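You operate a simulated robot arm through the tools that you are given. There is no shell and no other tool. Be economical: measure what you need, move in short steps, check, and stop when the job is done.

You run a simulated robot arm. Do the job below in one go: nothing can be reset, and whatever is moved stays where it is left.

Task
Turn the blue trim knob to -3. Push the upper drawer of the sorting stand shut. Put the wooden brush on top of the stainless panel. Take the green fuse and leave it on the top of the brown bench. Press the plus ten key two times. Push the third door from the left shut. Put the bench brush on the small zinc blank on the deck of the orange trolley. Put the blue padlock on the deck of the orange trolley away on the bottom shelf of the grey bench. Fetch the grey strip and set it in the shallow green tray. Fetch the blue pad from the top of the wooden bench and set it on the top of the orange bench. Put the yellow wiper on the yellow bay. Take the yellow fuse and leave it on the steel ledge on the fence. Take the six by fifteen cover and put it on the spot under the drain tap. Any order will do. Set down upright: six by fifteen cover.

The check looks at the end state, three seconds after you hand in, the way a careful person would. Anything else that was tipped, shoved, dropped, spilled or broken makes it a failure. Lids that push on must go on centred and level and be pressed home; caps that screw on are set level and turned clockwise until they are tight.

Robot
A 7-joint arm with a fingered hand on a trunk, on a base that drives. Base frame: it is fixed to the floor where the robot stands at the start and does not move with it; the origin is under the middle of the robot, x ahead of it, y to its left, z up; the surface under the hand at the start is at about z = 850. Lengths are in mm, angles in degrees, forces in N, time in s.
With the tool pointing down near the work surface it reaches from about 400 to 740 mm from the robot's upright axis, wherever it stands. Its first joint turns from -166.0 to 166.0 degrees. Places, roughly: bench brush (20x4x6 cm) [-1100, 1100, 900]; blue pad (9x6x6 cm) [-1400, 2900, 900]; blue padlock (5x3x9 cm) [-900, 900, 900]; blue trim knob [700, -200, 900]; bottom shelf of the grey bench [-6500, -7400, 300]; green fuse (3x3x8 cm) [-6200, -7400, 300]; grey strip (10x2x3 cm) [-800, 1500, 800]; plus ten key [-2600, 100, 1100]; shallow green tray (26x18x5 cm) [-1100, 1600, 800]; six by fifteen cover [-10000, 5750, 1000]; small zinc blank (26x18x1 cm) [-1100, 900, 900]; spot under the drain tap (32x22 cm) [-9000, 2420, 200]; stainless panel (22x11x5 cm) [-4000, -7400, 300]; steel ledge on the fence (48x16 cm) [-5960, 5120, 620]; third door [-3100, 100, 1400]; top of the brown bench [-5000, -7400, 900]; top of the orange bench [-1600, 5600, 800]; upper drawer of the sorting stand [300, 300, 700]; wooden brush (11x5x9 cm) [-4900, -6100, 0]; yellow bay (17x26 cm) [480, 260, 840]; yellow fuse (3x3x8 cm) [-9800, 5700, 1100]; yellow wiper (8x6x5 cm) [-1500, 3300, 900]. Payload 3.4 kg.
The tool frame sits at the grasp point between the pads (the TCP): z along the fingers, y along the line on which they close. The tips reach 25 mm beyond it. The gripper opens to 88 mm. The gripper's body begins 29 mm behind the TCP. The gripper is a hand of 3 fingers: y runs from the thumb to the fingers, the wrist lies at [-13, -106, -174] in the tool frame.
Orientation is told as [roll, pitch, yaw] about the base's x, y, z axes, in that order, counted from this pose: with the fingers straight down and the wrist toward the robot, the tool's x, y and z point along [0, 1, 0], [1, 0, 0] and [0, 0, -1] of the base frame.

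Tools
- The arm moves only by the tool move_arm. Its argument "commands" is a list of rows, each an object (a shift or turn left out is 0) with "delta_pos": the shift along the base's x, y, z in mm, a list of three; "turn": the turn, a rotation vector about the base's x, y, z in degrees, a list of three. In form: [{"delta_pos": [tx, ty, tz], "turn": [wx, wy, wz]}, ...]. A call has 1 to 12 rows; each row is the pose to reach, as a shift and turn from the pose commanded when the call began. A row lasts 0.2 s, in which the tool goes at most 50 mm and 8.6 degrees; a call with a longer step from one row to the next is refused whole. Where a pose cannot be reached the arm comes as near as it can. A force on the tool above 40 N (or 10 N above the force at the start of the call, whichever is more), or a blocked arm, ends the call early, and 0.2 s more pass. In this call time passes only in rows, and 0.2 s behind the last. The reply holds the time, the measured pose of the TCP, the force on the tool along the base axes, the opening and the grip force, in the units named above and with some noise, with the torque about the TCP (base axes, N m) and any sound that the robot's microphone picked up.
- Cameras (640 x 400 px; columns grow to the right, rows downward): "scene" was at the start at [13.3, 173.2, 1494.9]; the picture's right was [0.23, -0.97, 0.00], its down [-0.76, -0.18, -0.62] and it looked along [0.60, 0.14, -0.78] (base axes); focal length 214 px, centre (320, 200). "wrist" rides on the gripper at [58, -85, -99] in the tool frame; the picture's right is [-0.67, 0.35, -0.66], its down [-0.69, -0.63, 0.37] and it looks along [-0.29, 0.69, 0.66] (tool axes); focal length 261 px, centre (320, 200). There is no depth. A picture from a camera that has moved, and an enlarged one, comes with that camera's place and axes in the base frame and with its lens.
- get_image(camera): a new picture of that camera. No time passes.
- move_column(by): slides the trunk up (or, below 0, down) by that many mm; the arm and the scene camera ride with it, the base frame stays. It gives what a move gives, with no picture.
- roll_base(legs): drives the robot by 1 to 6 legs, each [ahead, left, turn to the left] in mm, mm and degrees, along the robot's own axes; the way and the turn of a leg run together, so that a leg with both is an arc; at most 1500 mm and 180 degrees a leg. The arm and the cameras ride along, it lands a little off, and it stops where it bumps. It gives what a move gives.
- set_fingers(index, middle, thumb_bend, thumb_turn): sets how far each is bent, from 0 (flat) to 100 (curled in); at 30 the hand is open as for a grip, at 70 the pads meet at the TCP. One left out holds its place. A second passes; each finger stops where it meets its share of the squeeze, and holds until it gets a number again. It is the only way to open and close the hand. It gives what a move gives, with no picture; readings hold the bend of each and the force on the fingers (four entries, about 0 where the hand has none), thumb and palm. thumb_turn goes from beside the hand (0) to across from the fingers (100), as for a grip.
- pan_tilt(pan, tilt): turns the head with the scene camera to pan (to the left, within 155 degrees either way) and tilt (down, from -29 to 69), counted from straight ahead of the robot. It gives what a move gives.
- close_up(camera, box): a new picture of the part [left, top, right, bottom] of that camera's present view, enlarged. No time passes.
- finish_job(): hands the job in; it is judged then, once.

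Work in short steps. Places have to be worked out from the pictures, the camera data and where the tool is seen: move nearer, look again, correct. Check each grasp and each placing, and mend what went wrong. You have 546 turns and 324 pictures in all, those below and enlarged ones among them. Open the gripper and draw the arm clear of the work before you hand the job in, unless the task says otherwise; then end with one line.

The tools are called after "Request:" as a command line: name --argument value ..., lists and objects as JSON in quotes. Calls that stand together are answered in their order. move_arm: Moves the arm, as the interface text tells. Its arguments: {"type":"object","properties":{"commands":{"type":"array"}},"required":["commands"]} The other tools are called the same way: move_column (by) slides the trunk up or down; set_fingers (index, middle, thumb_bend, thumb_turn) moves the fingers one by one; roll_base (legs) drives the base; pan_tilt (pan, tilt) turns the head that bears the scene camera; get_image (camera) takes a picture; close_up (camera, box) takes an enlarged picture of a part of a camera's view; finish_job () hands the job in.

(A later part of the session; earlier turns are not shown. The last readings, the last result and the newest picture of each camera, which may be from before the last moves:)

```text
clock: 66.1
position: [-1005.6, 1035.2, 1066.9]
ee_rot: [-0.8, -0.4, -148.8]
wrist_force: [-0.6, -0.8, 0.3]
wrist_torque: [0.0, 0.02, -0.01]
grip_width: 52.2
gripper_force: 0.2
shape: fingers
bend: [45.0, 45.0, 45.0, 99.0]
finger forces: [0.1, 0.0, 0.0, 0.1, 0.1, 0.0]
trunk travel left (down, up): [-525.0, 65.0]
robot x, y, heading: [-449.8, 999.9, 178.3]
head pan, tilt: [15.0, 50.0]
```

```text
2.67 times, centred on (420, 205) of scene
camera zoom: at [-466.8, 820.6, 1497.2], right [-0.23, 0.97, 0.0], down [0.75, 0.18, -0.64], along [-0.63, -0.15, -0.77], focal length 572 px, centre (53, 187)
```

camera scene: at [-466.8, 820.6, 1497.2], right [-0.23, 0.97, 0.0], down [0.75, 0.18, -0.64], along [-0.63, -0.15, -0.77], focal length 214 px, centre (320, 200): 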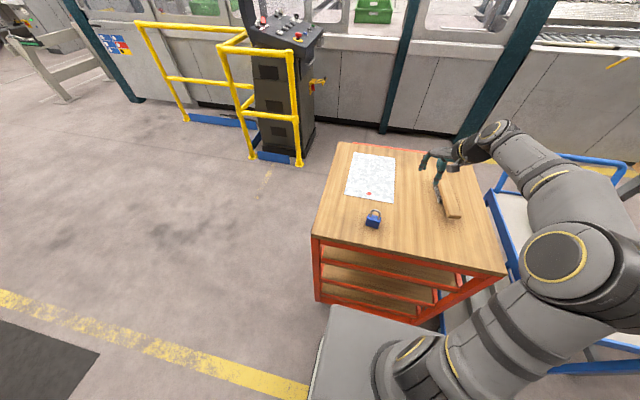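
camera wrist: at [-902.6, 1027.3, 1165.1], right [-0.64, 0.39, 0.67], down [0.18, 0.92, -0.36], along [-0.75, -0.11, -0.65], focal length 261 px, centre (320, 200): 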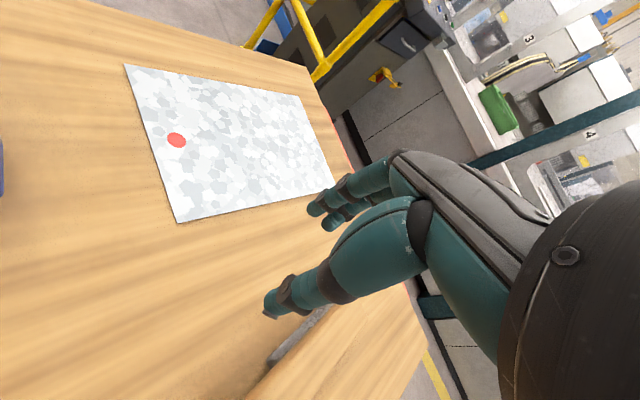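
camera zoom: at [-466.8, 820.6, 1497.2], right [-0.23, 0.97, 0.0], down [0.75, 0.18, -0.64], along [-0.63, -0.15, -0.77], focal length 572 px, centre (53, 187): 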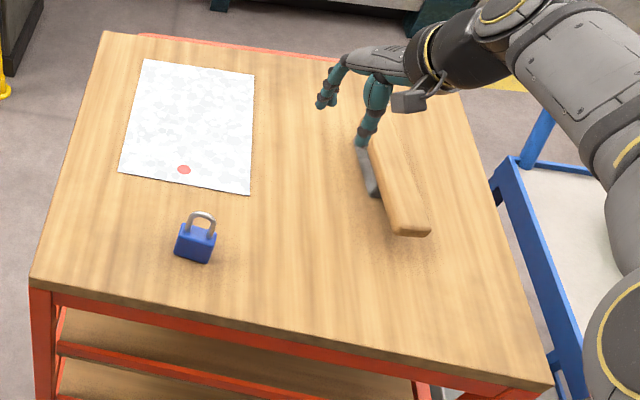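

Scaling by the known blank size, the deck is at z≈893 and the zinc blank centre about (−1131, 874). The brush lies roughly along x near (−1040, 1115). I turn the hand to grip across it.

Request:
move_arm --commands '[{"delta_pos": [0, 5, 10], "turn": [0, 0, -8]}, {"delta_pos": [0, 10, 20], "turn": [0, 0, -16]}, {"delta_pos": [0, 20, 30], "turn": [0, 0, -24]}, {"delta_pos": [-5, 30, 40], "turn": [0, 0, -32]}, {"delta_pos": [-10, 40, 40], "turn": [0, 0, -40]}, {"delta_pos": [-15, 50, 40], "turn": [0, 0, -48]}, {"delta_pos": [-20, 60, 40], "turn": [0, 0, -56]}, {"delta_pos": [-25, 70, 40], "turn": [0, 0, -64]}, {"delta_pos": [-30, 75, 40], "turn": [0, 0, -72]}, {"delta_pos": [-34, 80, 40], "turn": [0, 0, -80]}, {"delta_pos": [-34, 80, 40], "turn": [0, 0, -88]}, {"delta_pos": [-34, 80, 40], "turn": [0, 0, -96]}]'

Request:
set_fingers --index 30 --middle 30 --thumb_bend 30

Request:
get_image --camera "wrist"

Request:
get_image --camera "scene"

```text
clock: 68.7
position: [-1040.6, 1114.1, 1107.8]
ee_rot: [-0.8, -0.6, 115.1]
wrist_force: [0.3, -0.1, 0.1]
wrist_torque: [0.03, 0.01, 0.04]
grip_width: 52.2
gripper_force: 0.0
shape: fingers
bend: [45.0, 45.0, 45.0, 99.0]
finger forces: [0.0, 0.0, 0.1, 0.0, 0.0, 0.0]
trunk travel left (down, up): [-525.0, 65.0]
robot x, y, heading: [-444.4, 1002.1, 178.3]
head pan, tilt: [15.0, 50.0]
```

```text
clock: 69.7
position: [-1040.1, 1113.1, 1107.5]
ee_rot: [-0.8, -0.4, 115.2]
wrist_force: [0.6, -0.3, -0.4]
wrist_torque: [-0.01, -0.04, -0.01]
grip_width: 84.2
gripper_force: 0.1
shape: fingers
bend: [30.0, 30.0, 30.0, 98.0]
finger forces: [0.0, 0.0, 0.0, 0.0, 0.0, 0.0]
trunk travel left (down, up): [-525.0, 65.0]
robot x, y, heading: [-445.2, 996.8, 178.4]
head pan, tilt: [15.0, 50.0]
```

```text
292 pictures are left
camera wrist: at [-1057.9, 1010.2, 1205.6], right [0.45, 0.59, 0.67], down [0.89, -0.27, -0.36], along [-0.03, 0.76, -0.65], focal length 261 px, centre (320, 200)
```

wrist: 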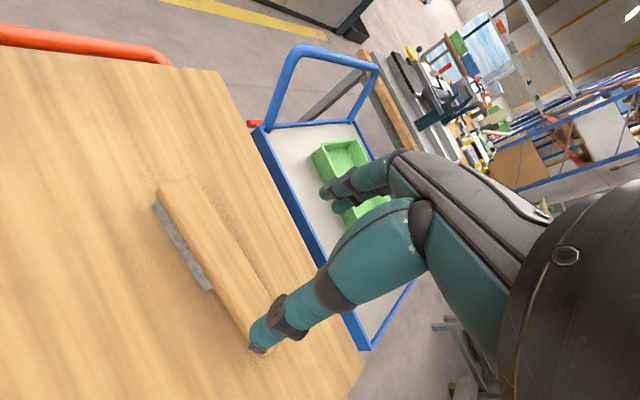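

```text
291 pictures are left
camera scene: at [-466.8, 820.5, 1497.2], right [-0.23, 0.97, 0.0], down [0.75, 0.18, -0.64], along [-0.63, -0.15, -0.77], focal length 214 px, centre (320, 200)
```

scene: 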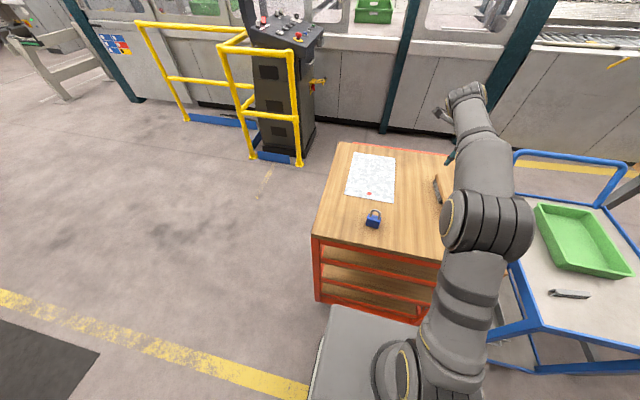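

Brush axis is about 5° off x, centre about (−1045, 1132), top ~950. I align and descend to a check height.

Request:
move_arm --commands '[{"delta_pos": [-3, 10, -20], "turn": [0, 0, -7]}, {"delta_pos": [-5, 18, -60], "turn": [0, 0, -14]}, {"delta_pos": [-5, 18, -100], "turn": [0, 0, -20]}, {"delta_pos": [-5, 18, -125], "turn": [0, 0, -20]}]'

Request:
get_image --camera "wrist"

```text
clock: 70.7
position: [-1043.7, 1132.2, 982.7]
ee_rot: [-0.9, -0.5, 95.2]
wrist_force: [-0.8, 0.0, -0.1]
wrist_torque: [-0.01, 0.02, -0.03]
grip_width: 84.5
gripper_force: 0.1
shape: fingers
bend: [30.0, 30.0, 30.0, 98.0]
finger forces: [0.1, 0.0, 0.0, 0.0, 0.0, 0.0]
trunk travel left (down, up): [-525.0, 65.0]
robot x, y, heading: [-443.0, 1003.1, 178.5]
head pan, tilt: [15.0, 50.0]
```

```text
290 pictures are left
camera wrist: at [-1095.7, 1040.1, 1080.8], right [0.63, 0.4, 0.67], down [0.74, -0.56, -0.36], along [0.23, 0.72, -0.65], focal length 261 px, centre (320, 200)
```

wrist: 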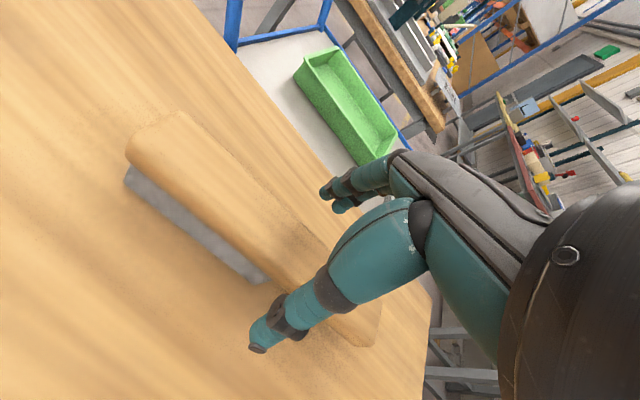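

The brush lies between thumb and fingers. I go down and close.

Request:
move_arm --commands '[{"delta_pos": [0, 0, -20]}, {"delta_pos": [0, 0, -36]}, {"delta_pos": [0, 0, -44]}]'

Request:
set_fingers --index 65 --middle 65 --thumb_bend 65

Request:
get_image --camera "wrist"

```text
clock: 71.5
position: [-1045.4, 1132.1, 937.8]
ee_rot: [-0.8, -0.4, 95.3]
wrist_force: [-0.3, 0.3, 0.3]
wrist_torque: [0.02, -0.03, 0.01]
grip_width: 84.5
gripper_force: 0.0
shape: fingers
bend: [30.0, 30.0, 30.0, 98.0]
finger forces: [0.0, 0.0, 0.1, 0.0, 0.0, 0.1]
trunk travel left (down, up): [-525.0, 65.0]
robot x, y, heading: [-443.7, 998.9, 178.1]
head pan, tilt: [15.0, 50.0]
```

```text
clock: 72.5
position: [-1045.5, 1133.1, 937.5]
ee_rot: [-0.8, -0.5, 95.2]
wrist_force: [0.8, -1.7, 0.0]
wrist_torque: [-0.02, -0.03, 0.01]
grip_width: 30.0
gripper_force: 10.7
shape: fingers
bend: [56.0, 59.0, 56.0, 100.0]
finger forces: [5.9, 5.2, 0.0, 0.1, 10.7, 0.0]
trunk travel left (down, up): [-525.0, 65.0]
robot x, y, heading: [-450.9, 1002.8, 178.3]
head pan, tilt: [15.0, 50.0]
```

```text
289 pictures are left
camera wrist: at [-1096.8, 1041.2, 1035.7], right [0.63, 0.4, 0.67], down [0.74, -0.56, -0.36], along [0.23, 0.72, -0.65], focal length 261 px, centre (320, 200)
```

wrist: 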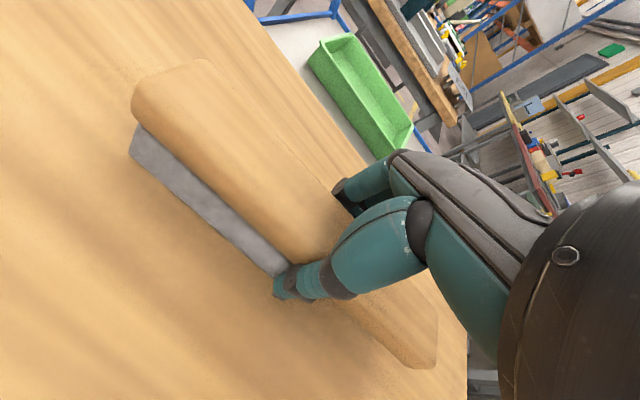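

Gripped on three fingers. I lift and check.

Request:
move_arm --commands '[{"delta_pos": [0, 0, 20]}, {"delta_pos": [0, 0, 50]}, {"delta_pos": [0, 0, 90]}]'

Request:
get_image --camera "wrist"

Request:
get_image --camera "scene"

```text
clock: 73.3
position: [-1046.0, 1131.6, 1028.8]
ee_rot: [-0.8, -0.4, 95.3]
wrist_force: [-0.1, 0.1, -2.3]
wrist_torque: [0.02, 0.0, -0.03]
grip_width: 30.5
gripper_force: 10.9
shape: fingers
bend: [57.0, 59.0, 56.0, 100.0]
finger forces: [5.9, 5.2, 0.0, 0.2, 10.8, 0.0]
trunk travel left (down, up): [-525.0, 65.0]
robot x, y, heading: [-445.3, 1003.5, 178.2]
head pan, tilt: [15.0, 50.0]
```

```text
288 pictures are left
camera wrist: at [-1097.8, 1040.4, 1126.4], right [0.63, 0.4, 0.67], down [0.74, -0.56, -0.36], along [0.23, 0.72, -0.65], focal length 261 px, centre (320, 200)
```

wrist: 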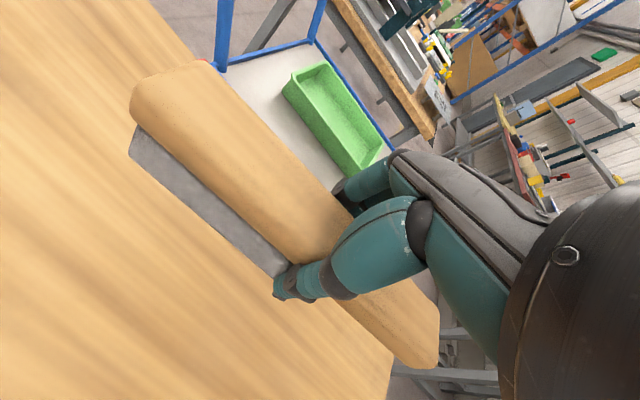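

```text
287 pictures are left
camera scene: at [-466.9, 820.6, 1497.1], right [-0.23, 0.97, 0.0], down [0.75, 0.18, -0.64], along [-0.63, -0.15, -0.77], focal length 214 px, centre (320, 200)
```

scene: 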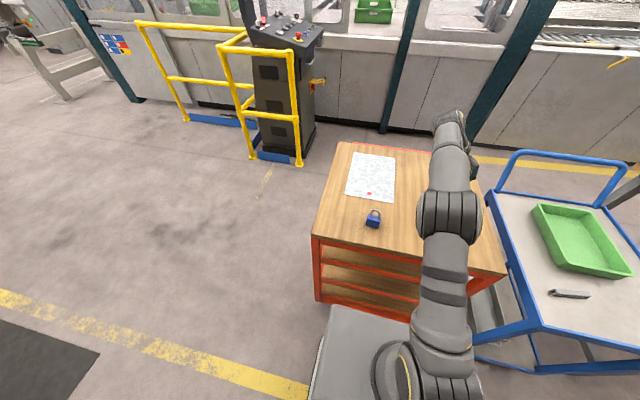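

Brush is held. I carry it over the zinc blank.

Request:
move_arm --commands '[{"delta_pos": [-14, -43, 0]}, {"delta_pos": [-28, -86, 0], "turn": [0, 0, -5]}, {"delta_pos": [-42, -129, 0], "turn": [0, 0, -5]}, {"delta_pos": [-56, -172, 0], "turn": [0, 0, -5]}, {"delta_pos": [-70, -215, 0], "turn": [0, 0, -5]}, {"delta_pos": [-85, -258, 0], "turn": [0, 0, -5]}]'

Request:
get_image --camera "wrist"

Request:
get_image --camera "scene"

```text
clock: 74.7
position: [-1043.2, 920.6, 993.5]
ee_rot: [-0.5, -0.6, 90.0]
wrist_force: [0.6, 0.2, -2.4]
wrist_torque: [0.01, -0.03, -0.02]
grip_width: 29.9
gripper_force: 11.2
shape: fingers
bend: [57.0, 59.0, 57.0, 100.0]
finger forces: [6.0, 4.9, 0.1, 0.0, 10.8, 0.1]
out of reach, approached as far as the arm can: row 2, 3, 4, 5, 6
trunk travel left (down, up): [-525.0, 65.0]
robot x, y, heading: [-447.9, 998.4, 178.2]
head pan, tilt: [15.0, 50.0]
```

```text
286 pictures are left
camera wrist: at [-1102.4, 833.9, 1091.3], right [0.66, 0.34, 0.67], down [0.69, -0.62, -0.37], along [0.29, 0.7, -0.65], focal length 261 px, centre (320, 200)
```

wrist: 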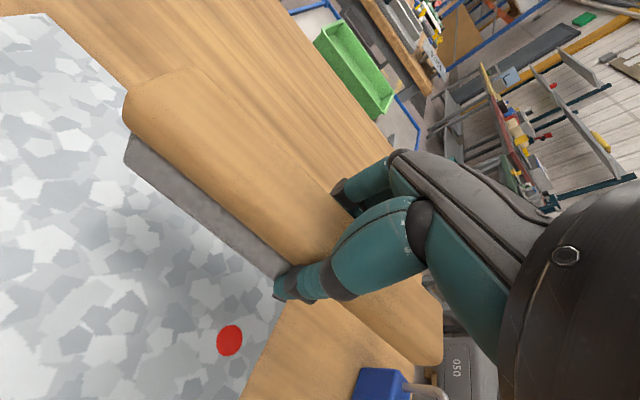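

```text
285 pictures are left
camera scene: at [-465.6, 817.7, 1496.8], right [-0.23, 0.97, 0.0], down [0.74, 0.18, -0.64], along [-0.63, -0.15, -0.77], focal length 214 px, centre (320, 200)
```

scene: 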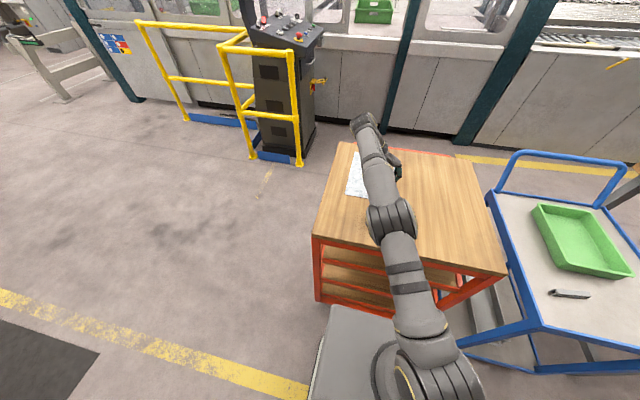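

At full reach. I raise the trunk and shift the base left and a bit closer so that the hand ends over the blank.

Request:
move_column --by 60

Request:
roll_base --legs '[[55, 0, 0], [0, 210, 0]]'

Request:
get_image --camera "scene"

```text
clock: 75.7
position: [-1044.6, 922.2, 1053.6]
ee_rot: [-0.5, -0.5, 90.1]
wrist_force: [-0.2, 0.3, -1.4]
wrist_torque: [0.0, -0.05, 0.0]
grip_width: 29.8
gripper_force: 10.8
shape: fingers
bend: [57.0, 59.0, 57.0, 100.0]
finger forces: [6.0, 5.0, 0.1, 0.0, 11.0, 0.1]
trunk travel left (down, up): [-585.0, 5.0]
robot x, y, heading: [-445.7, 999.2, 178.2]
head pan, tilt: [15.0, 50.0]
```

```text
clock: 77.9
position: [-1103.1, 709.9, 1052.8]
ee_rot: [-0.7, -0.5, 90.3]
wrist_force: [0.1, 0.4, -1.0]
wrist_torque: [0.04, -0.02, 0.01]
grip_width: 29.6
gripper_force: 11.1
shape: fingers
bend: [57.0, 59.0, 57.0, 100.0]
finger forces: [6.1, 5.0, 0.1, 0.1, 10.9, 0.0]
trunk travel left (down, up): [-585.0, 5.0]
robot x, y, heading: [-506.6, 792.0, 178.6]
head pan, tilt: [15.0, 50.0]
```

```text
284 pictures are left
camera scene: at [-526.8, 609.5, 1557.0], right [-0.23, 0.97, 0.0], down [0.74, 0.18, -0.64], along [-0.62, -0.15, -0.77], focal length 214 px, centre (320, 200)
```

scene: 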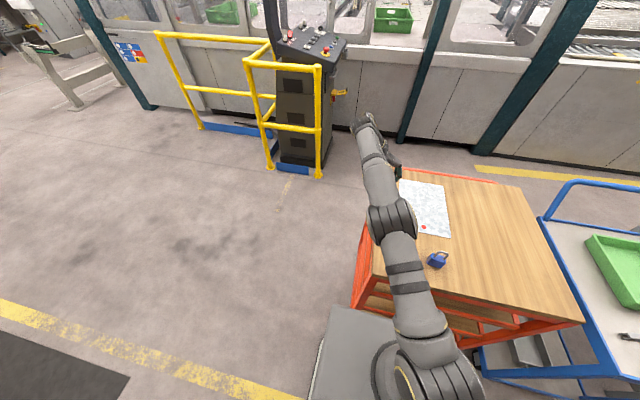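

Now I move over the blank centre, about (−1122, 876).

Request:
move_arm --commands '[{"delta_pos": [-5, 42, 0]}, {"delta_pos": [-10, 84, 0]}, {"delta_pos": [-15, 126, 0]}, {"delta_pos": [-19, 166, 0]}, {"delta_pos": [-19, 166, -40]}]'

Request:
get_image --camera "wrist"

```text
clock: 79.1
position: [-1124.2, 875.9, 1014.2]
ee_rot: [-0.6, -0.5, 90.3]
wrist_force: [1.0, 0.2, -2.0]
wrist_torque: [0.04, -0.02, 0.01]
grip_width: 29.6
gripper_force: 11.0
shape: fingers
bend: [57.0, 59.0, 57.0, 100.0]
finger forces: [5.9, 4.8, 0.1, 0.1, 10.7, 0.0]
trunk travel left (down, up): [-585.0, 5.0]
robot x, y, heading: [-510.2, 788.3, 178.4]
head pan, tilt: [15.0, 50.0]
```

```text
283 pictures are left
camera wrist: at [-1182.8, 789.5, 1112.7], right [0.66, 0.35, 0.67], down [0.69, -0.62, -0.36], along [0.29, 0.7, -0.65], focal length 261 px, centre (320, 200)
```

wrist: 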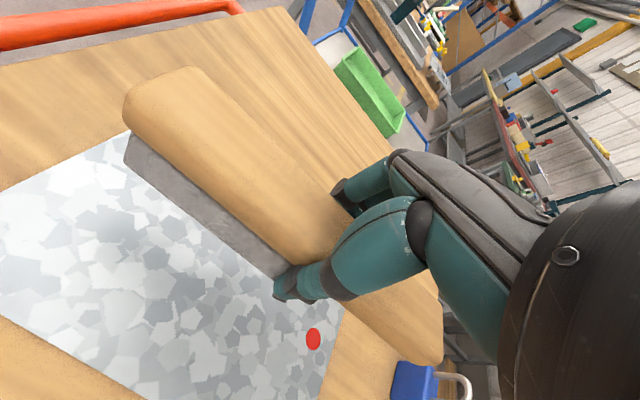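

The blank spans about x −1259…−1000, y 788…968; the brush is centred above. I lower it.

Request:
move_arm --commands '[{"delta_pos": [-4, 2, -30]}, {"delta_pos": [-4, 2, -50]}, {"delta_pos": [-4, 2, -58]}, {"delta_pos": [-4, 2, -64]}]'

```text
clock: 80.1
position: [-1127.7, 877.7, 948.7]
ee_rot: [-0.6, -0.4, 90.2]
wrist_force: [-1.5, -0.6, -2.1]
wrist_torque: [0.03, -0.05, 0.0]
grip_width: 29.8
gripper_force: 10.8
shape: fingers
bend: [57.0, 59.0, 57.0, 100.0]
finger forces: [5.9, 4.7, 0.1, 0.1, 10.5, 0.1]
trunk travel left (down, up): [-585.0, 5.0]
robot x, y, heading: [-506.0, 791.1, 178.6]
head pan, tilt: [15.0, 50.0]
```

No contact yet (weight still carried). I ease down a few more millimetres.

Request:
move_arm --commands '[{"delta_pos": [0, 0, -3]}, {"delta_pos": [0, 0, -6]}]'

Request:
close_up --camera "wrist" --box '[60, 60, 380, 300]'

```text
clock: 80.7
position: [-1127.6, 878.4, 943.7]
ee_rot: [-0.6, -0.6, 90.4]
wrist_force: [0.1, -1.0, -0.5]
wrist_torque: [-0.04, -0.01, -0.02]
grip_width: 29.9
gripper_force: 11.0
shape: fingers
bend: [57.0, 59.0, 57.0, 100.0]
finger forces: [6.0, 4.7, 0.1, 0.1, 10.6, 0.1]
trunk travel left (down, up): [-585.0, 5.0]
robot x, y, heading: [-510.6, 790.8, 178.2]
head pan, tilt: [15.0, 50.0]
```

```text
1.67 times, centred on (220, 180) of wrist
camera zoom: at [-1187.2, 792.2, 1041.5], right [0.66, 0.35, 0.67], down [0.69, -0.62, -0.36], along [0.29, 0.7, -0.65], focal length 434 px, centre (487, 233)
```

zoom: 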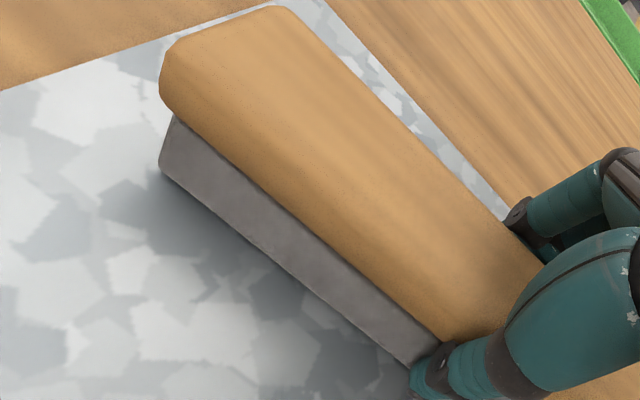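

Weight is transferred; I release and retreat upward.

Request:
set_fingers --index 40 --middle 40 --thumb_bend 40

Request:
move_arm --commands '[{"delta_pos": [0, 0, 40]}, {"delta_pos": [0, 0, 90]}, {"delta_pos": [0, 0, 140]}]'

Request:
get_image --camera "wrist"

```text
clock: 81.7
position: [-1128.5, 878.8, 942.9]
ee_rot: [-0.6, -0.5, 90.3]
wrist_force: [-1.0, -0.6, 0.2]
wrist_torque: [0.0, -0.02, -0.03]
grip_width: 62.8
gripper_force: 0.1
shape: fingers
bend: [40.0, 40.0, 40.0, 99.0]
finger forces: [0.1, 0.0, 0.0, 0.0, 0.0, 0.0]
trunk travel left (down, up): [-585.0, 5.0]
robot x, y, heading: [-509.2, 793.9, 178.5]
head pan, tilt: [15.0, 50.0]
```

```text
clock: 82.5
position: [-1127.2, 878.7, 1085.1]
ee_rot: [-0.6, -0.4, 90.2]
wrist_force: [0.7, -0.3, 0.4]
wrist_torque: [0.0, -0.01, -0.01]
grip_width: 62.9
gripper_force: 0.1
shape: fingers
bend: [40.0, 40.0, 40.0, 99.0]
finger forces: [0.0, 0.0, 0.0, 0.1, 0.1, 0.0]
trunk travel left (down, up): [-585.0, 5.0]
robot x, y, heading: [-508.4, 791.2, 178.3]
head pan, tilt: [15.0, 50.0]
```

```text
281 pictures are left
camera wrist: at [-1186.4, 792.1, 1183.7], right [0.66, 0.35, 0.67], down [0.69, -0.62, -0.36], along [0.29, 0.7, -0.65], focal length 261 px, centre (320, 200)
```

wrist: 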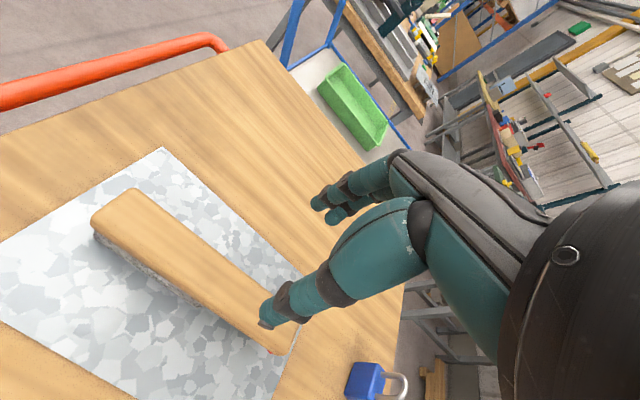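

The brush sits on the blank. Next, the grey strip and green tray on the blue trolley: I tuck the arm, rotate to nominal yaw and drive along +y.

Request:
move_arm --commands '[{"delta_pos": [30, 0, 25], "turn": [0, 0, 8]}, {"delta_pos": [60, 0, 50], "turn": [0, 0, 16]}, {"delta_pos": [85, 0, 70], "turn": [0, 0, 24]}, {"delta_pos": [110, 0, 90], "turn": [0, 0, 32]}, {"delta_pos": [130, 0, 100], "turn": [0, 0, 40]}, {"delta_pos": [140, 0, 100], "turn": [0, 0, 48]}, {"delta_pos": [150, 0, 100], "turn": [0, 0, 56]}, {"delta_pos": [150, 0, 100], "turn": [0, 0, 64]}, {"delta_pos": [150, 0, 100], "turn": [0, 0, 72]}, {"delta_pos": [150, 0, 100], "turn": [0, 0, 80]}, {"delta_pos": [150, 0, 100], "turn": [0, 0, 88]}]'

Request:
roll_base --legs '[[-95, 0, 0], [0, -770, 0]]'

Request:
get_image --camera "wrist"

Request:
get_image --camera "scene"

```text
clock: 84.9
position: [-977.0, 879.5, 1182.7]
ee_rot: [-0.5, -0.5, 178.3]
wrist_force: [-0.3, 0.0, 0.2]
wrist_torque: [-0.01, -0.03, 0.0]
grip_width: 63.0
gripper_force: 0.1
shape: fingers
bend: [40.0, 40.0, 40.0, 99.0]
finger forces: [0.0, 0.1, 0.0, 0.0, 0.1, 0.0]
trunk travel left (down, up): [-585.0, 5.0]
robot x, y, heading: [-505.2, 792.1, 178.5]
head pan, tilt: [15.0, 50.0]
```

```text
clock: 89.8
position: [-858.6, 1636.9, 1183.9]
ee_rot: [-0.6, -0.5, 177.9]
wrist_force: [-0.1, -0.4, 0.3]
wrist_torque: [0.02, -0.04, -0.01]
grip_width: 63.1
gripper_force: 0.0
shape: fingers
bend: [40.0, 40.0, 40.0, 99.0]
finger forces: [0.1, 0.0, 0.0, 0.0, 0.0, 0.0]
trunk travel left (down, up): [-585.0, 5.0]
robot x, y, heading: [-394.6, 1543.9, 178.5]
head pan, tilt: [15.0, 50.0]
```

```text
280 pictures are left
camera wrist: at [-775.8, 1573.3, 1281.8], right [-0.32, 0.67, 0.67], down [0.65, 0.67, -0.36], along [-0.69, 0.32, -0.65], focal length 261 px, centre (320, 200)
```

wrist: 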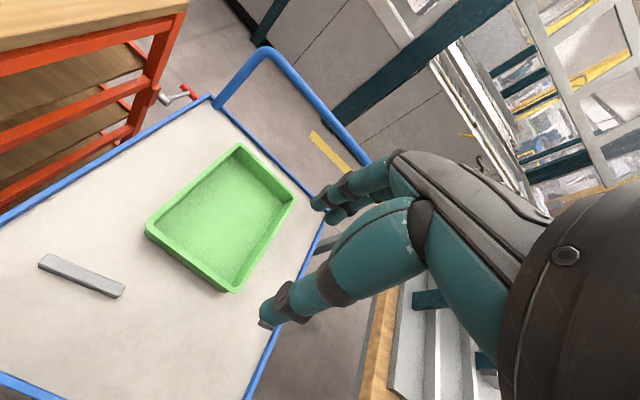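

```text
279 pictures are left
camera scene: at [-410.0, 1365.3, 1557.2], right [-0.23, 0.97, 0.0], down [0.75, 0.18, -0.64], along [-0.63, -0.15, -0.77], focal length 214 px, centre (320, 200)
```

scene: 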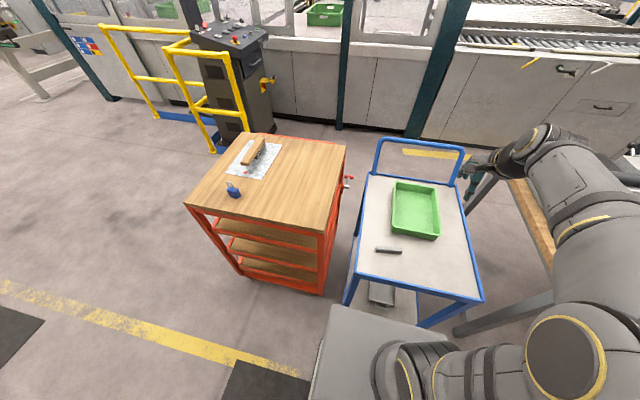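

Triangulated: strip centre ≈(−850, 1542), top z≈792, axis ~98°; deck ≈768. I lower the trunk and move the hand above it, turned 10°.

Request:
move_column --by -180

Request:
move_arm --commands '[{"delta_pos": [2, -30, -20], "turn": [0, 0, 5]}, {"delta_pos": [4, -60, -50], "turn": [0, 0, 10]}, {"delta_pos": [8, -95, -80], "turn": [0, 0, 10]}, {"delta_pos": [8, -95, -115], "turn": [0, 0, 10]}]'

Request:
get_image --camera "wrist"

```text
clock: 91.8
position: [-858.9, 1635.4, 1002.8]
ee_rot: [-0.7, -0.5, 178.1]
wrist_force: [0.9, -0.3, 0.0]
wrist_torque: [-0.03, -0.02, 0.02]
grip_width: 62.9
gripper_force: 0.0
shape: fingers
bend: [40.0, 40.0, 40.0, 99.0]
finger forces: [0.0, 0.0, 0.0, 0.0, 0.0, 0.1]
trunk travel left (down, up): [-405.0, 185.0]
robot x, y, heading: [-390.1, 1542.0, 178.0]
head pan, tilt: [15.0, 50.0]
```

```text
clock: 92.8
position: [-851.1, 1539.6, 883.5]
ee_rot: [-0.5, -0.4, -172.0]
wrist_force: [0.0, 0.1, 0.0]
wrist_torque: [-0.01, -0.04, -0.02]
grip_width: 63.0
gripper_force: 0.0
shape: fingers
bend: [40.0, 40.0, 40.0, 99.0]
finger forces: [0.0, 0.0, 0.0, 0.0, 0.0, 0.0]
trunk travel left (down, up): [-405.0, 185.0]
robot x, y, heading: [-388.1, 1543.0, 178.1]
head pan, tilt: [15.0, 50.0]
```

```text
278 pictures are left
camera wrist: at [-758.1, 1492.6, 983.0], right [-0.43, 0.61, 0.67], down [0.52, 0.77, -0.36], along [-0.73, 0.19, -0.65], focal length 261 px, centre (320, 200)
```

wrist: 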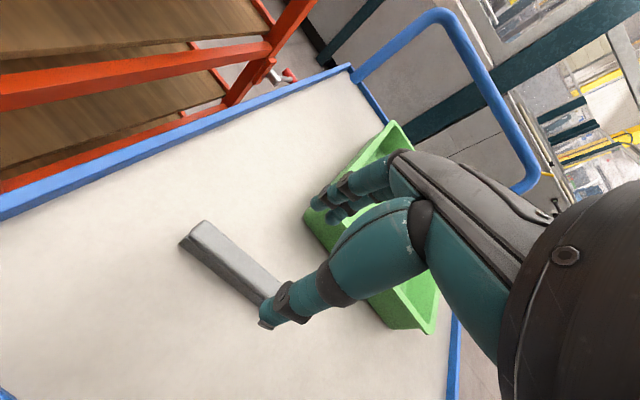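

Strip position confirmed. I descend toward the deck with small last steps.

Request:
move_arm --commands '[{"delta_pos": [0, 1, -40]}, {"delta_pos": [0, 2, -70]}, {"delta_pos": [0, 2, -84]}]'

Request:
set_fingers --index 50 --middle 50 --thumb_bend 50

Request:
close_up --camera "wrist" --box '[140, 140, 400, 340]'

```text
clock: 93.5
position: [-854.0, 1543.1, 807.1]
ee_rot: [-0.6, -0.7, -172.1]
wrist_force: [0.0, -0.5, 12.5]
wrist_torque: [0.0, 0.42, 0.01]
grip_width: 63.0
gripper_force: 6.2
shape: fingers
bend: [40.0, 39.0, 40.0, 99.0]
finger forces: [0.0, 11.9, 0.1, 0.0, 0.1, 0.0]
trunk travel left (down, up): [-405.0, 185.0]
robot x, y, heading: [-389.4, 1546.1, 178.4]
head pan, tilt: [15.0, 50.0]
```

```text
clock: 94.5
position: [-853.5, 1542.2, 807.8]
ee_rot: [-0.5, -0.7, -172.0]
wrist_force: [-6.7, -0.9, 31.2]
wrist_torque: [0.04, 1.02, 0.03]
grip_width: 42.7
gripper_force: 15.8
shape: fingers
bend: [49.0, 40.0, 50.0, 100.0]
finger forces: [1.9, 23.6, 0.0, 0.0, 5.7, 0.0]
trunk travel left (down, up): [-405.0, 185.0]
robot x, y, heading: [-389.6, 1544.1, 178.4]
head pan, tilt: [15.0, 50.0]
```

```text
2.00 times, centred on (270, 240) of wrist
camera zoom: at [-760.4, 1495.4, 905.4], right [-0.43, 0.61, 0.67], down [0.52, 0.77, -0.37], along [-0.74, 0.19, -0.65], focal length 521 px, centre (420, 120)
```

zoom: 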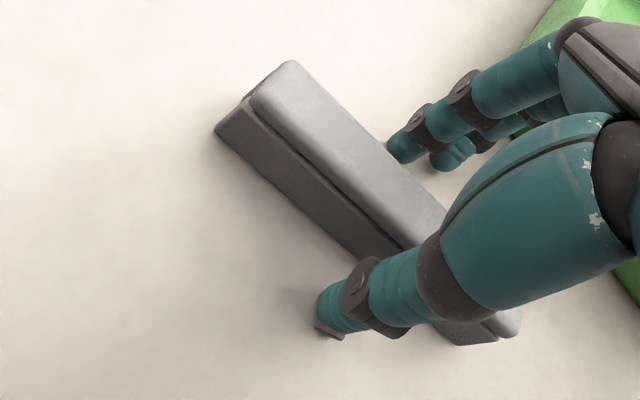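

The tips bear on the deck. I lift ~14 mm to unload and then close on the strip.

Request:
move_arm --commands '[{"delta_pos": [0, 0, 15]}]'

Request:
set_fingers --index 68 --middle 68 --thumb_bend 68

Request:
close_up --camera "wrist" --box '[140, 140, 400, 340]'

```text
clock: 95.0
position: [-851.7, 1542.3, 817.4]
ee_rot: [-0.6, -0.2, -171.9]
wrist_force: [0.0, -0.5, 0.0]
wrist_torque: [-0.01, -0.02, -0.01]
grip_width: 41.7
gripper_force: 0.0
shape: fingers
bend: [50.0, 50.0, 50.0, 100.0]
finger forces: [0.0, 0.0, 0.1, 0.0, 0.1, 0.0]
trunk travel left (down, up): [-405.0, 185.0]
robot x, y, heading: [-387.1, 1545.2, 178.3]
head pan, tilt: [15.0, 50.0]
```

```text
clock: 96.0
position: [-853.6, 1541.9, 820.6]
ee_rot: [-0.6, -0.4, -172.1]
wrist_force: [-0.8, -0.3, -0.8]
wrist_torque: [0.0, -0.04, -0.01]
grip_width: 11.9
gripper_force: 3.3
shape: fingers
bend: [65.0, 65.0, 63.0, 100.0]
finger forces: [2.0, 1.9, 0.0, 0.0, 4.0, 0.0]
trunk travel left (down, up): [-405.0, 185.0]
robot x, y, heading: [-390.2, 1540.3, 178.3]
head pan, tilt: [15.0, 50.0]
```

```text
2.00 times, centred on (270, 240) of wrist
camera zoom: at [-760.4, 1495.3, 918.0], right [-0.43, 0.61, 0.67], down [0.52, 0.77, -0.36], along [-0.73, 0.19, -0.65], focal length 521 px, centre (420, 120)
```

zoom: 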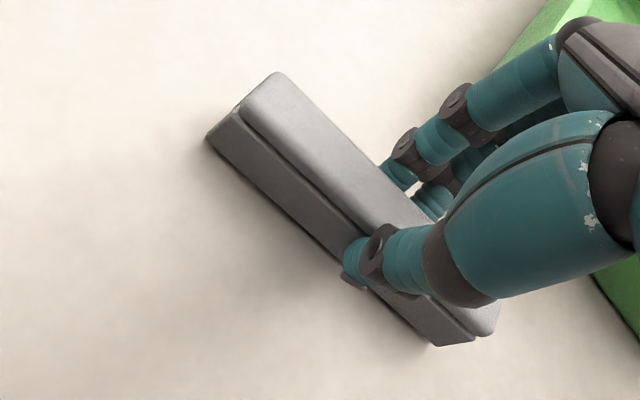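

Light contact only; I squeeze a bit more and lift.

Request:
set_fingers --index 74 --middle 74 --thumb_bend 74

Request:
move_arm --commands '[{"delta_pos": [0, 0, 20]}, {"delta_pos": [0, 0, 50]}, {"delta_pos": [0, 0, 90]}]'

Request:
get_image --camera "wrist"

Request:
get_image --camera "scene"

```text
clock: 97.0
position: [-853.0, 1542.8, 820.1]
ee_rot: [-0.6, -0.5, -172.0]
wrist_force: [0.7, 1.2, -0.8]
wrist_torque: [0.0, 0.02, 0.0]
grip_width: 10.0
gripper_force: 12.3
shape: fingers
bend: [73.0, 72.0, 62.0, 100.0]
finger forces: [6.7, 5.5, 0.0, 0.0, 12.3, 0.0]
trunk travel left (down, up): [-405.0, 185.0]
robot x, y, heading: [-391.7, 1544.7, 178.3]
head pan, tilt: [15.0, 50.0]
```

```text
clock: 97.8
position: [-852.3, 1544.5, 908.4]
ee_rot: [-0.6, -0.4, -172.0]
wrist_force: [-0.1, 0.1, -0.7]
wrist_torque: [-0.02, 0.02, 0.0]
grip_width: 9.8
gripper_force: 12.1
shape: fingers
bend: [73.0, 73.0, 62.0, 100.0]
finger forces: [6.6, 5.3, 0.1, 0.1, 11.9, 0.0]
trunk travel left (down, up): [-405.0, 185.0]
robot x, y, heading: [-391.4, 1540.9, 178.2]
head pan, tilt: [15.0, 50.0]
```

```text
275 pictures are left
camera wrist: at [-760.4, 1497.7, 1006.8], right [-0.43, 0.61, 0.67], down [0.53, 0.77, -0.36], along [-0.73, 0.19, -0.65], focal length 261 px, centre (320, 200)
```

wrist: 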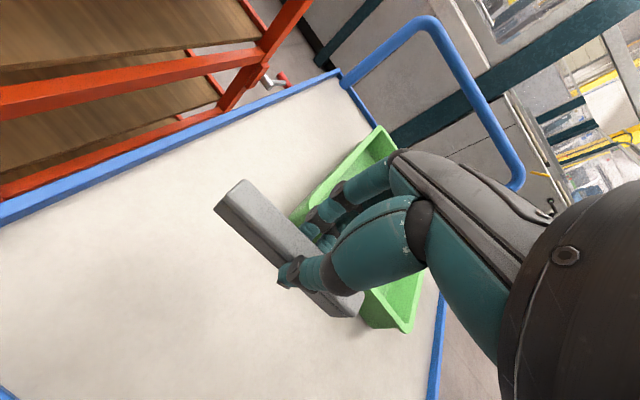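

```text
274 pictures are left
camera scene: at [-410.1, 1364.9, 1377.1], right [-0.23, 0.97, 0.0], down [0.75, 0.18, -0.64], along [-0.63, -0.15, -0.77], focal length 214 px, centre (320, 200)
```

scene: 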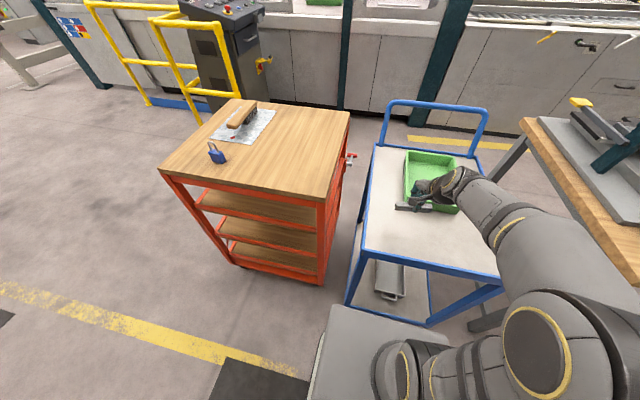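

The strip is held. Tray centre ≈(−1070, 1637), rim z≈830. I carry the strip over and lower it.

Request:
move_arm --commands '[{"delta_pos": [-40, 17, 20]}, {"delta_pos": [-80, 34, 20]}, {"delta_pos": [-120, 51, 20]}, {"delta_pos": [-160, 68, 20]}, {"delta_pos": [-195, 82, 20]}, {"delta_pos": [-216, 92, 20]}]'

Request:
get_image --camera "wrist"

Request:
get_image --camera "scene"

```text
clock: 99.2
position: [-1066.2, 1635.6, 930.6]
ee_rot: [-0.6, -0.4, -172.1]
wrist_force: [0.3, 0.7, -0.2]
wrist_torque: [0.01, 0.01, -0.02]
grip_width: 9.8
gripper_force: 12.0
shape: fingers
bend: [73.0, 73.0, 62.0, 100.0]
finger forces: [6.4, 5.0, 0.0, 0.0, 11.6, 0.0]
trunk travel left (down, up): [-405.0, 185.0]
robot x, y, heading: [-390.9, 1544.5, 178.3]
head pan, tilt: [15.0, 50.0]
```

```text
273 pictures are left
camera wrist: at [-973.2, 1587.5, 1028.0], right [-0.43, 0.61, 0.67], down [0.52, 0.77, -0.36], along [-0.73, 0.19, -0.65], focal length 261 px, centre (320, 200)
```

wrist: 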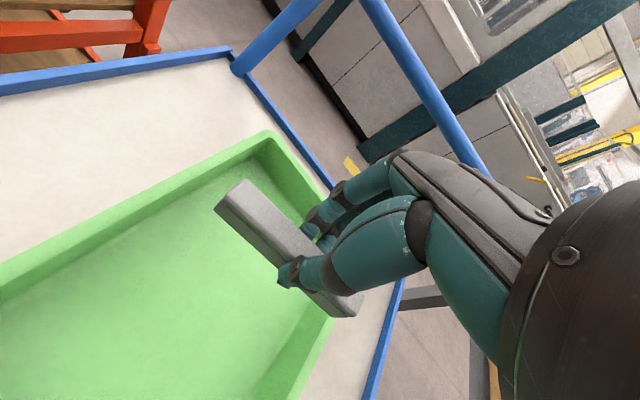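

```text
272 pictures are left
camera scene: at [-410.2, 1364.9, 1377.2], right [-0.23, 0.97, 0.0], down [0.75, 0.18, -0.64], along [-0.63, -0.15, -0.77], focal length 214 px, centre (320, 200)
```

scene: 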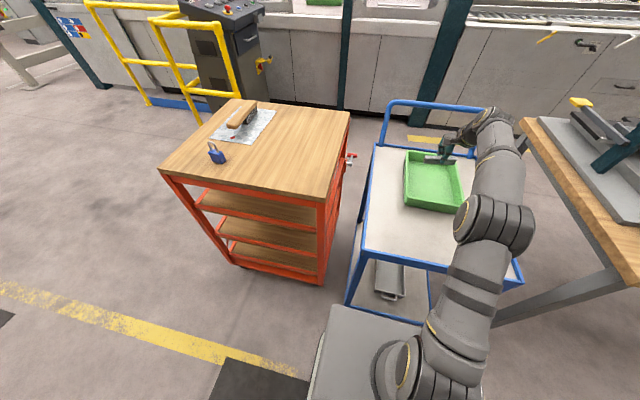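

The hand is over the tray centre. I lower to the tray floor.

Request:
move_arm --commands '[{"delta_pos": [0, 3, -40]}, {"delta_pos": [0, 3, -80]}, {"delta_pos": [0, 3, -95]}, {"delta_pos": [0, 3, -102]}]'

Request:
close_up --camera "wrist" --box '[140, 140, 400, 340]'

```text
clock: 100.2
position: [-1068.5, 1636.8, 825.7]
ee_rot: [-0.6, -0.5, -172.0]
wrist_force: [0.2, 0.6, 0.5]
wrist_torque: [-0.01, 0.02, -0.01]
grip_width: 9.6
gripper_force: 11.0
shape: fingers
bend: [73.0, 73.0, 62.0, 100.0]
finger forces: [6.2, 5.0, 0.0, 0.1, 11.3, 0.0]
trunk travel left (down, up): [-405.0, 185.0]
robot x, y, heading: [-391.6, 1543.1, 178.4]
head pan, tilt: [15.0, 50.0]
```

```text
2.00 times, centred on (270, 240) of wrist
camera zoom: at [-974.3, 1589.4, 925.2], right [-0.43, 0.61, 0.67], down [0.52, 0.77, -0.36], along [-0.73, 0.19, -0.65], focal length 521 px, centre (420, 120)
```

zoom: 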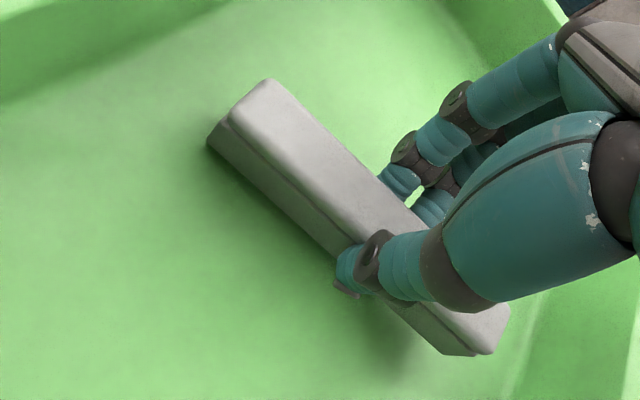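

Request:
move_arm --commands '[{"delta_pos": [0, 0, -2]}, {"delta_pos": [0, 0, -4]}]'

```text
clock: 100.8
position: [-1067.2, 1636.9, 822.6]
ee_rot: [-0.5, -0.5, -171.9]
wrist_force: [-0.6, -0.7, 0.0]
wrist_torque: [-0.02, 0.02, -0.01]
grip_width: 9.6
gripper_force: 11.3
shape: fingers
bend: [73.0, 73.0, 62.0, 100.0]
finger forces: [6.7, 4.8, 0.0, 0.1, 11.3, 0.0]
trunk travel left (down, up): [-405.0, 185.0]
robot x, y, heading: [-389.8, 1544.6, 178.1]
head pan, tilt: [15.0, 50.0]
```

The strip is at or very near the tray floor; I release and go up.

Request:
set_fingers --index 45 --middle 45 --thumb_bend 45

Request:
move_arm --commands '[{"delta_pos": [0, 0, 40]}, {"delta_pos": [0, 0, 90]}, {"delta_pos": [20, 0, 135]}, {"delta_pos": [60, -20, 160]}, {"delta_pos": [100, -40, 180]}]'

Request:
get_image --camera "wrist"

```text
clock: 101.8
position: [-1067.3, 1637.6, 822.0]
ee_rot: [-0.6, -0.6, -172.0]
wrist_force: [-0.8, -0.3, 0.2]
wrist_torque: [-0.02, -0.01, 0.0]
grip_width: 51.9
gripper_force: 0.1
shape: fingers
bend: [45.0, 45.0, 45.0, 99.0]
finger forces: [0.0, 0.0, 0.0, 0.0, 0.0, 0.0]
trunk travel left (down, up): [-405.0, 185.0]
robot x, y, heading: [-389.5, 1545.5, 178.3]
head pan, tilt: [15.0, 50.0]
```

```text
refused: row 4 steps farther than a row can; nothing moved
```

```text
270 pictures are left
camera wrist: at [-974.5, 1589.9, 921.4], right [-0.43, 0.61, 0.67], down [0.52, 0.77, -0.36], along [-0.73, 0.19, -0.65], focal length 261 px, centre (320, 200)
```

wrist: 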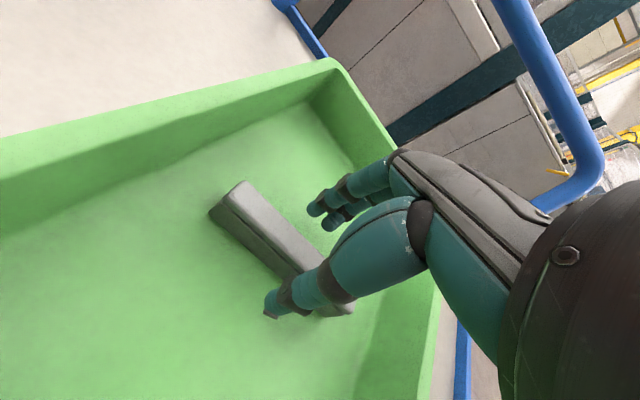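

The strip stands on the tray floor. I raise the arm with properly small steps and pull it in.

Request:
move_arm --commands '[{"delta_pos": [0, 0, 40]}, {"delta_pos": [0, 0, 85]}, {"delta_pos": [20, 0, 125]}, {"delta_pos": [50, -10, 155]}, {"delta_pos": [90, -25, 175]}, {"delta_pos": [130, -40, 185]}, {"delta_pos": [170, -50, 195], "turn": [0, 0, -8]}]'

Request:
move_column --by 180

Request:
pan_tilt --pan -60 --tilt 35

Request:
get_image --camera "scene"

```text
clock: 103.3
position: [-897.0, 1587.5, 1021.0]
ee_rot: [-0.5, -0.5, 179.9]
wrist_force: [0.2, 0.4, -0.7]
wrist_torque: [0.02, 0.01, 0.02]
grip_width: 51.9
gripper_force: 0.0
shape: fingers
bend: [45.0, 45.0, 45.0, 99.0]
finger forces: [0.0, 0.0, 0.0, 0.0, 0.1, 0.0]
trunk travel left (down, up): [-405.0, 185.0]
robot x, y, heading: [-389.9, 1544.3, 178.3]
head pan, tilt: [15.0, 50.0]
```

```text
clock: 105.3
position: [-898.5, 1587.7, 1201.0]
ee_rot: [-0.6, -0.5, -180.0]
wrist_force: [-0.8, -0.1, -0.4]
wrist_torque: [-0.02, 0.01, 0.01]
grip_width: 52.0
gripper_force: 0.1
shape: fingers
bend: [45.0, 45.0, 45.0, 99.0]
finger forces: [0.0, 0.0, 0.0, 0.0, 0.0, 0.1]
trunk travel left (down, up): [-585.0, 5.0]
robot x, y, heading: [-388.2, 1539.5, 178.2]
head pan, tilt: [15.0, 50.0]
```

```text
clock: 106.8
position: [-897.8, 1587.9, 1201.5]
ee_rot: [-0.6, -0.4, -180.0]
wrist_force: [0.0, 0.3, -0.4]
wrist_torque: [-0.01, -0.03, 0.03]
grip_width: 52.1
gripper_force: 0.1
shape: fingers
bend: [45.0, 45.0, 45.0, 99.0]
finger forces: [0.0, 0.0, 0.0, 0.1, 0.0, 0.0]
trunk travel left (down, up): [-585.0, 5.0]
robot x, y, heading: [-386.4, 1547.4, 178.5]
head pan, tilt: [-60.0, 35.0]
```

```text
269 pictures are left
camera scene: at [-376.8, 1460.1, 1578.9], right [0.88, 0.47, 0.0], down [0.27, -0.51, -0.82], along [-0.39, 0.72, -0.57], focal length 214 px, centre (320, 200)
```

scene: 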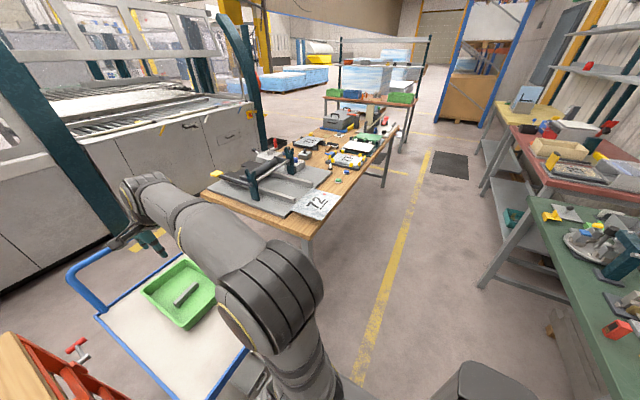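

Strip is in the tray. Next the machine panel: I drive round the orange trolley toward the pendant and look.

Request:
roll_base --legs '[[0, 1400, 1.5], [1150, 0, 0]]'

Request:
pan_tilt --pan 0 --tilt 15

Request:
get_image --camera "scene"

```text
clock: 119.3
position: [-2093.1, 170.8, 1200.5]
ee_rot: [-0.6, -0.6, -177.4]
wrist_force: [-0.8, 0.8, -0.4]
wrist_torque: [0.01, 0.01, -0.04]
grip_width: 51.9
gripper_force: 0.0
shape: fingers
bend: [45.0, 45.0, 45.0, 99.0]
finger forces: [0.0, 0.0, 0.1, 0.0, 0.0, 0.0]
trunk travel left (down, up): [-585.0, 5.0]
robot x, y, heading: [-1584.7, 147.7, -179.1]
head pan, tilt: [-60.0, 35.0]
```

```text
clock: 120.6
position: [-2093.0, 170.3, 1200.4]
ee_rot: [-0.6, -0.6, -177.5]
wrist_force: [0.9, -0.4, 0.2]
wrist_torque: [0.0, -0.01, 0.0]
grip_width: 52.0
gripper_force: 0.1
shape: fingers
bend: [45.0, 45.0, 45.0, 99.0]
finger forces: [0.0, 0.0, 0.0, 0.0, 0.1, 0.0]
trunk travel left (down, up): [-585.0, 5.0]
robot x, y, heading: [-1585.4, 152.7, -179.6]
head pan, tilt: [0.0, 15.0]
```

```text
268 pictures are left
camera scene: at [-1615.5, -11.8, 1610.9], right [-0.01, 1.0, 0.0], down [0.26, 0.0, -0.97], along [-0.97, -0.01, -0.26], focal length 214 px, centre (320, 200)
```

scene: 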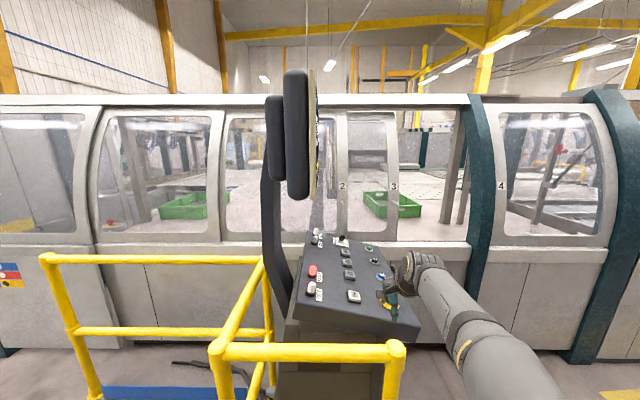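

Request:
close_up --camera "scene" --box '[200, 90, 500, 260]'

Request:
close_up --camera "scene" --box '[290, 215, 430, 345]'

```text
2.13 times, centred on (350, 175) of scene
camera zoom: at [-1615.5, -11.8, 1610.9], right [-0.01, 1.0, 0.0], down [0.26, 0.0, -0.97], along [-0.97, -0.01, -0.26], focal length 458 px, centre (256, 253)
```

zoom: 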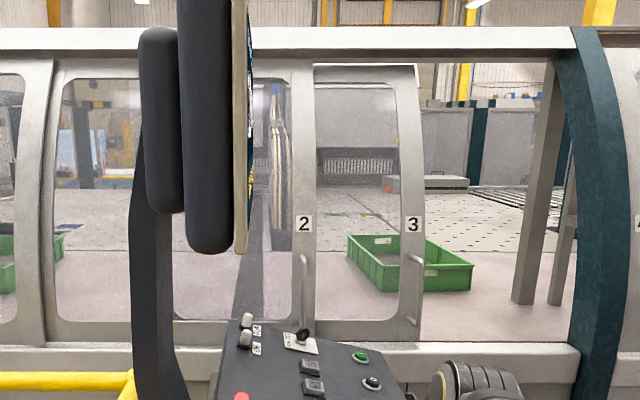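

```text
3.08 times, centred on (360, 280) of scene
camera zoom: at [-1615.5, -11.8, 1610.9], right [-0.01, 1.0, 0.0], down [0.26, 0.0, -0.97], along [-0.97, -0.01, -0.26], focal length 660 px, centre (197, -46)
```

zoom: 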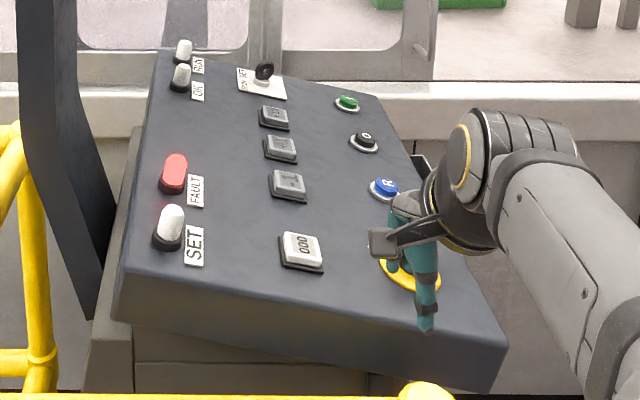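

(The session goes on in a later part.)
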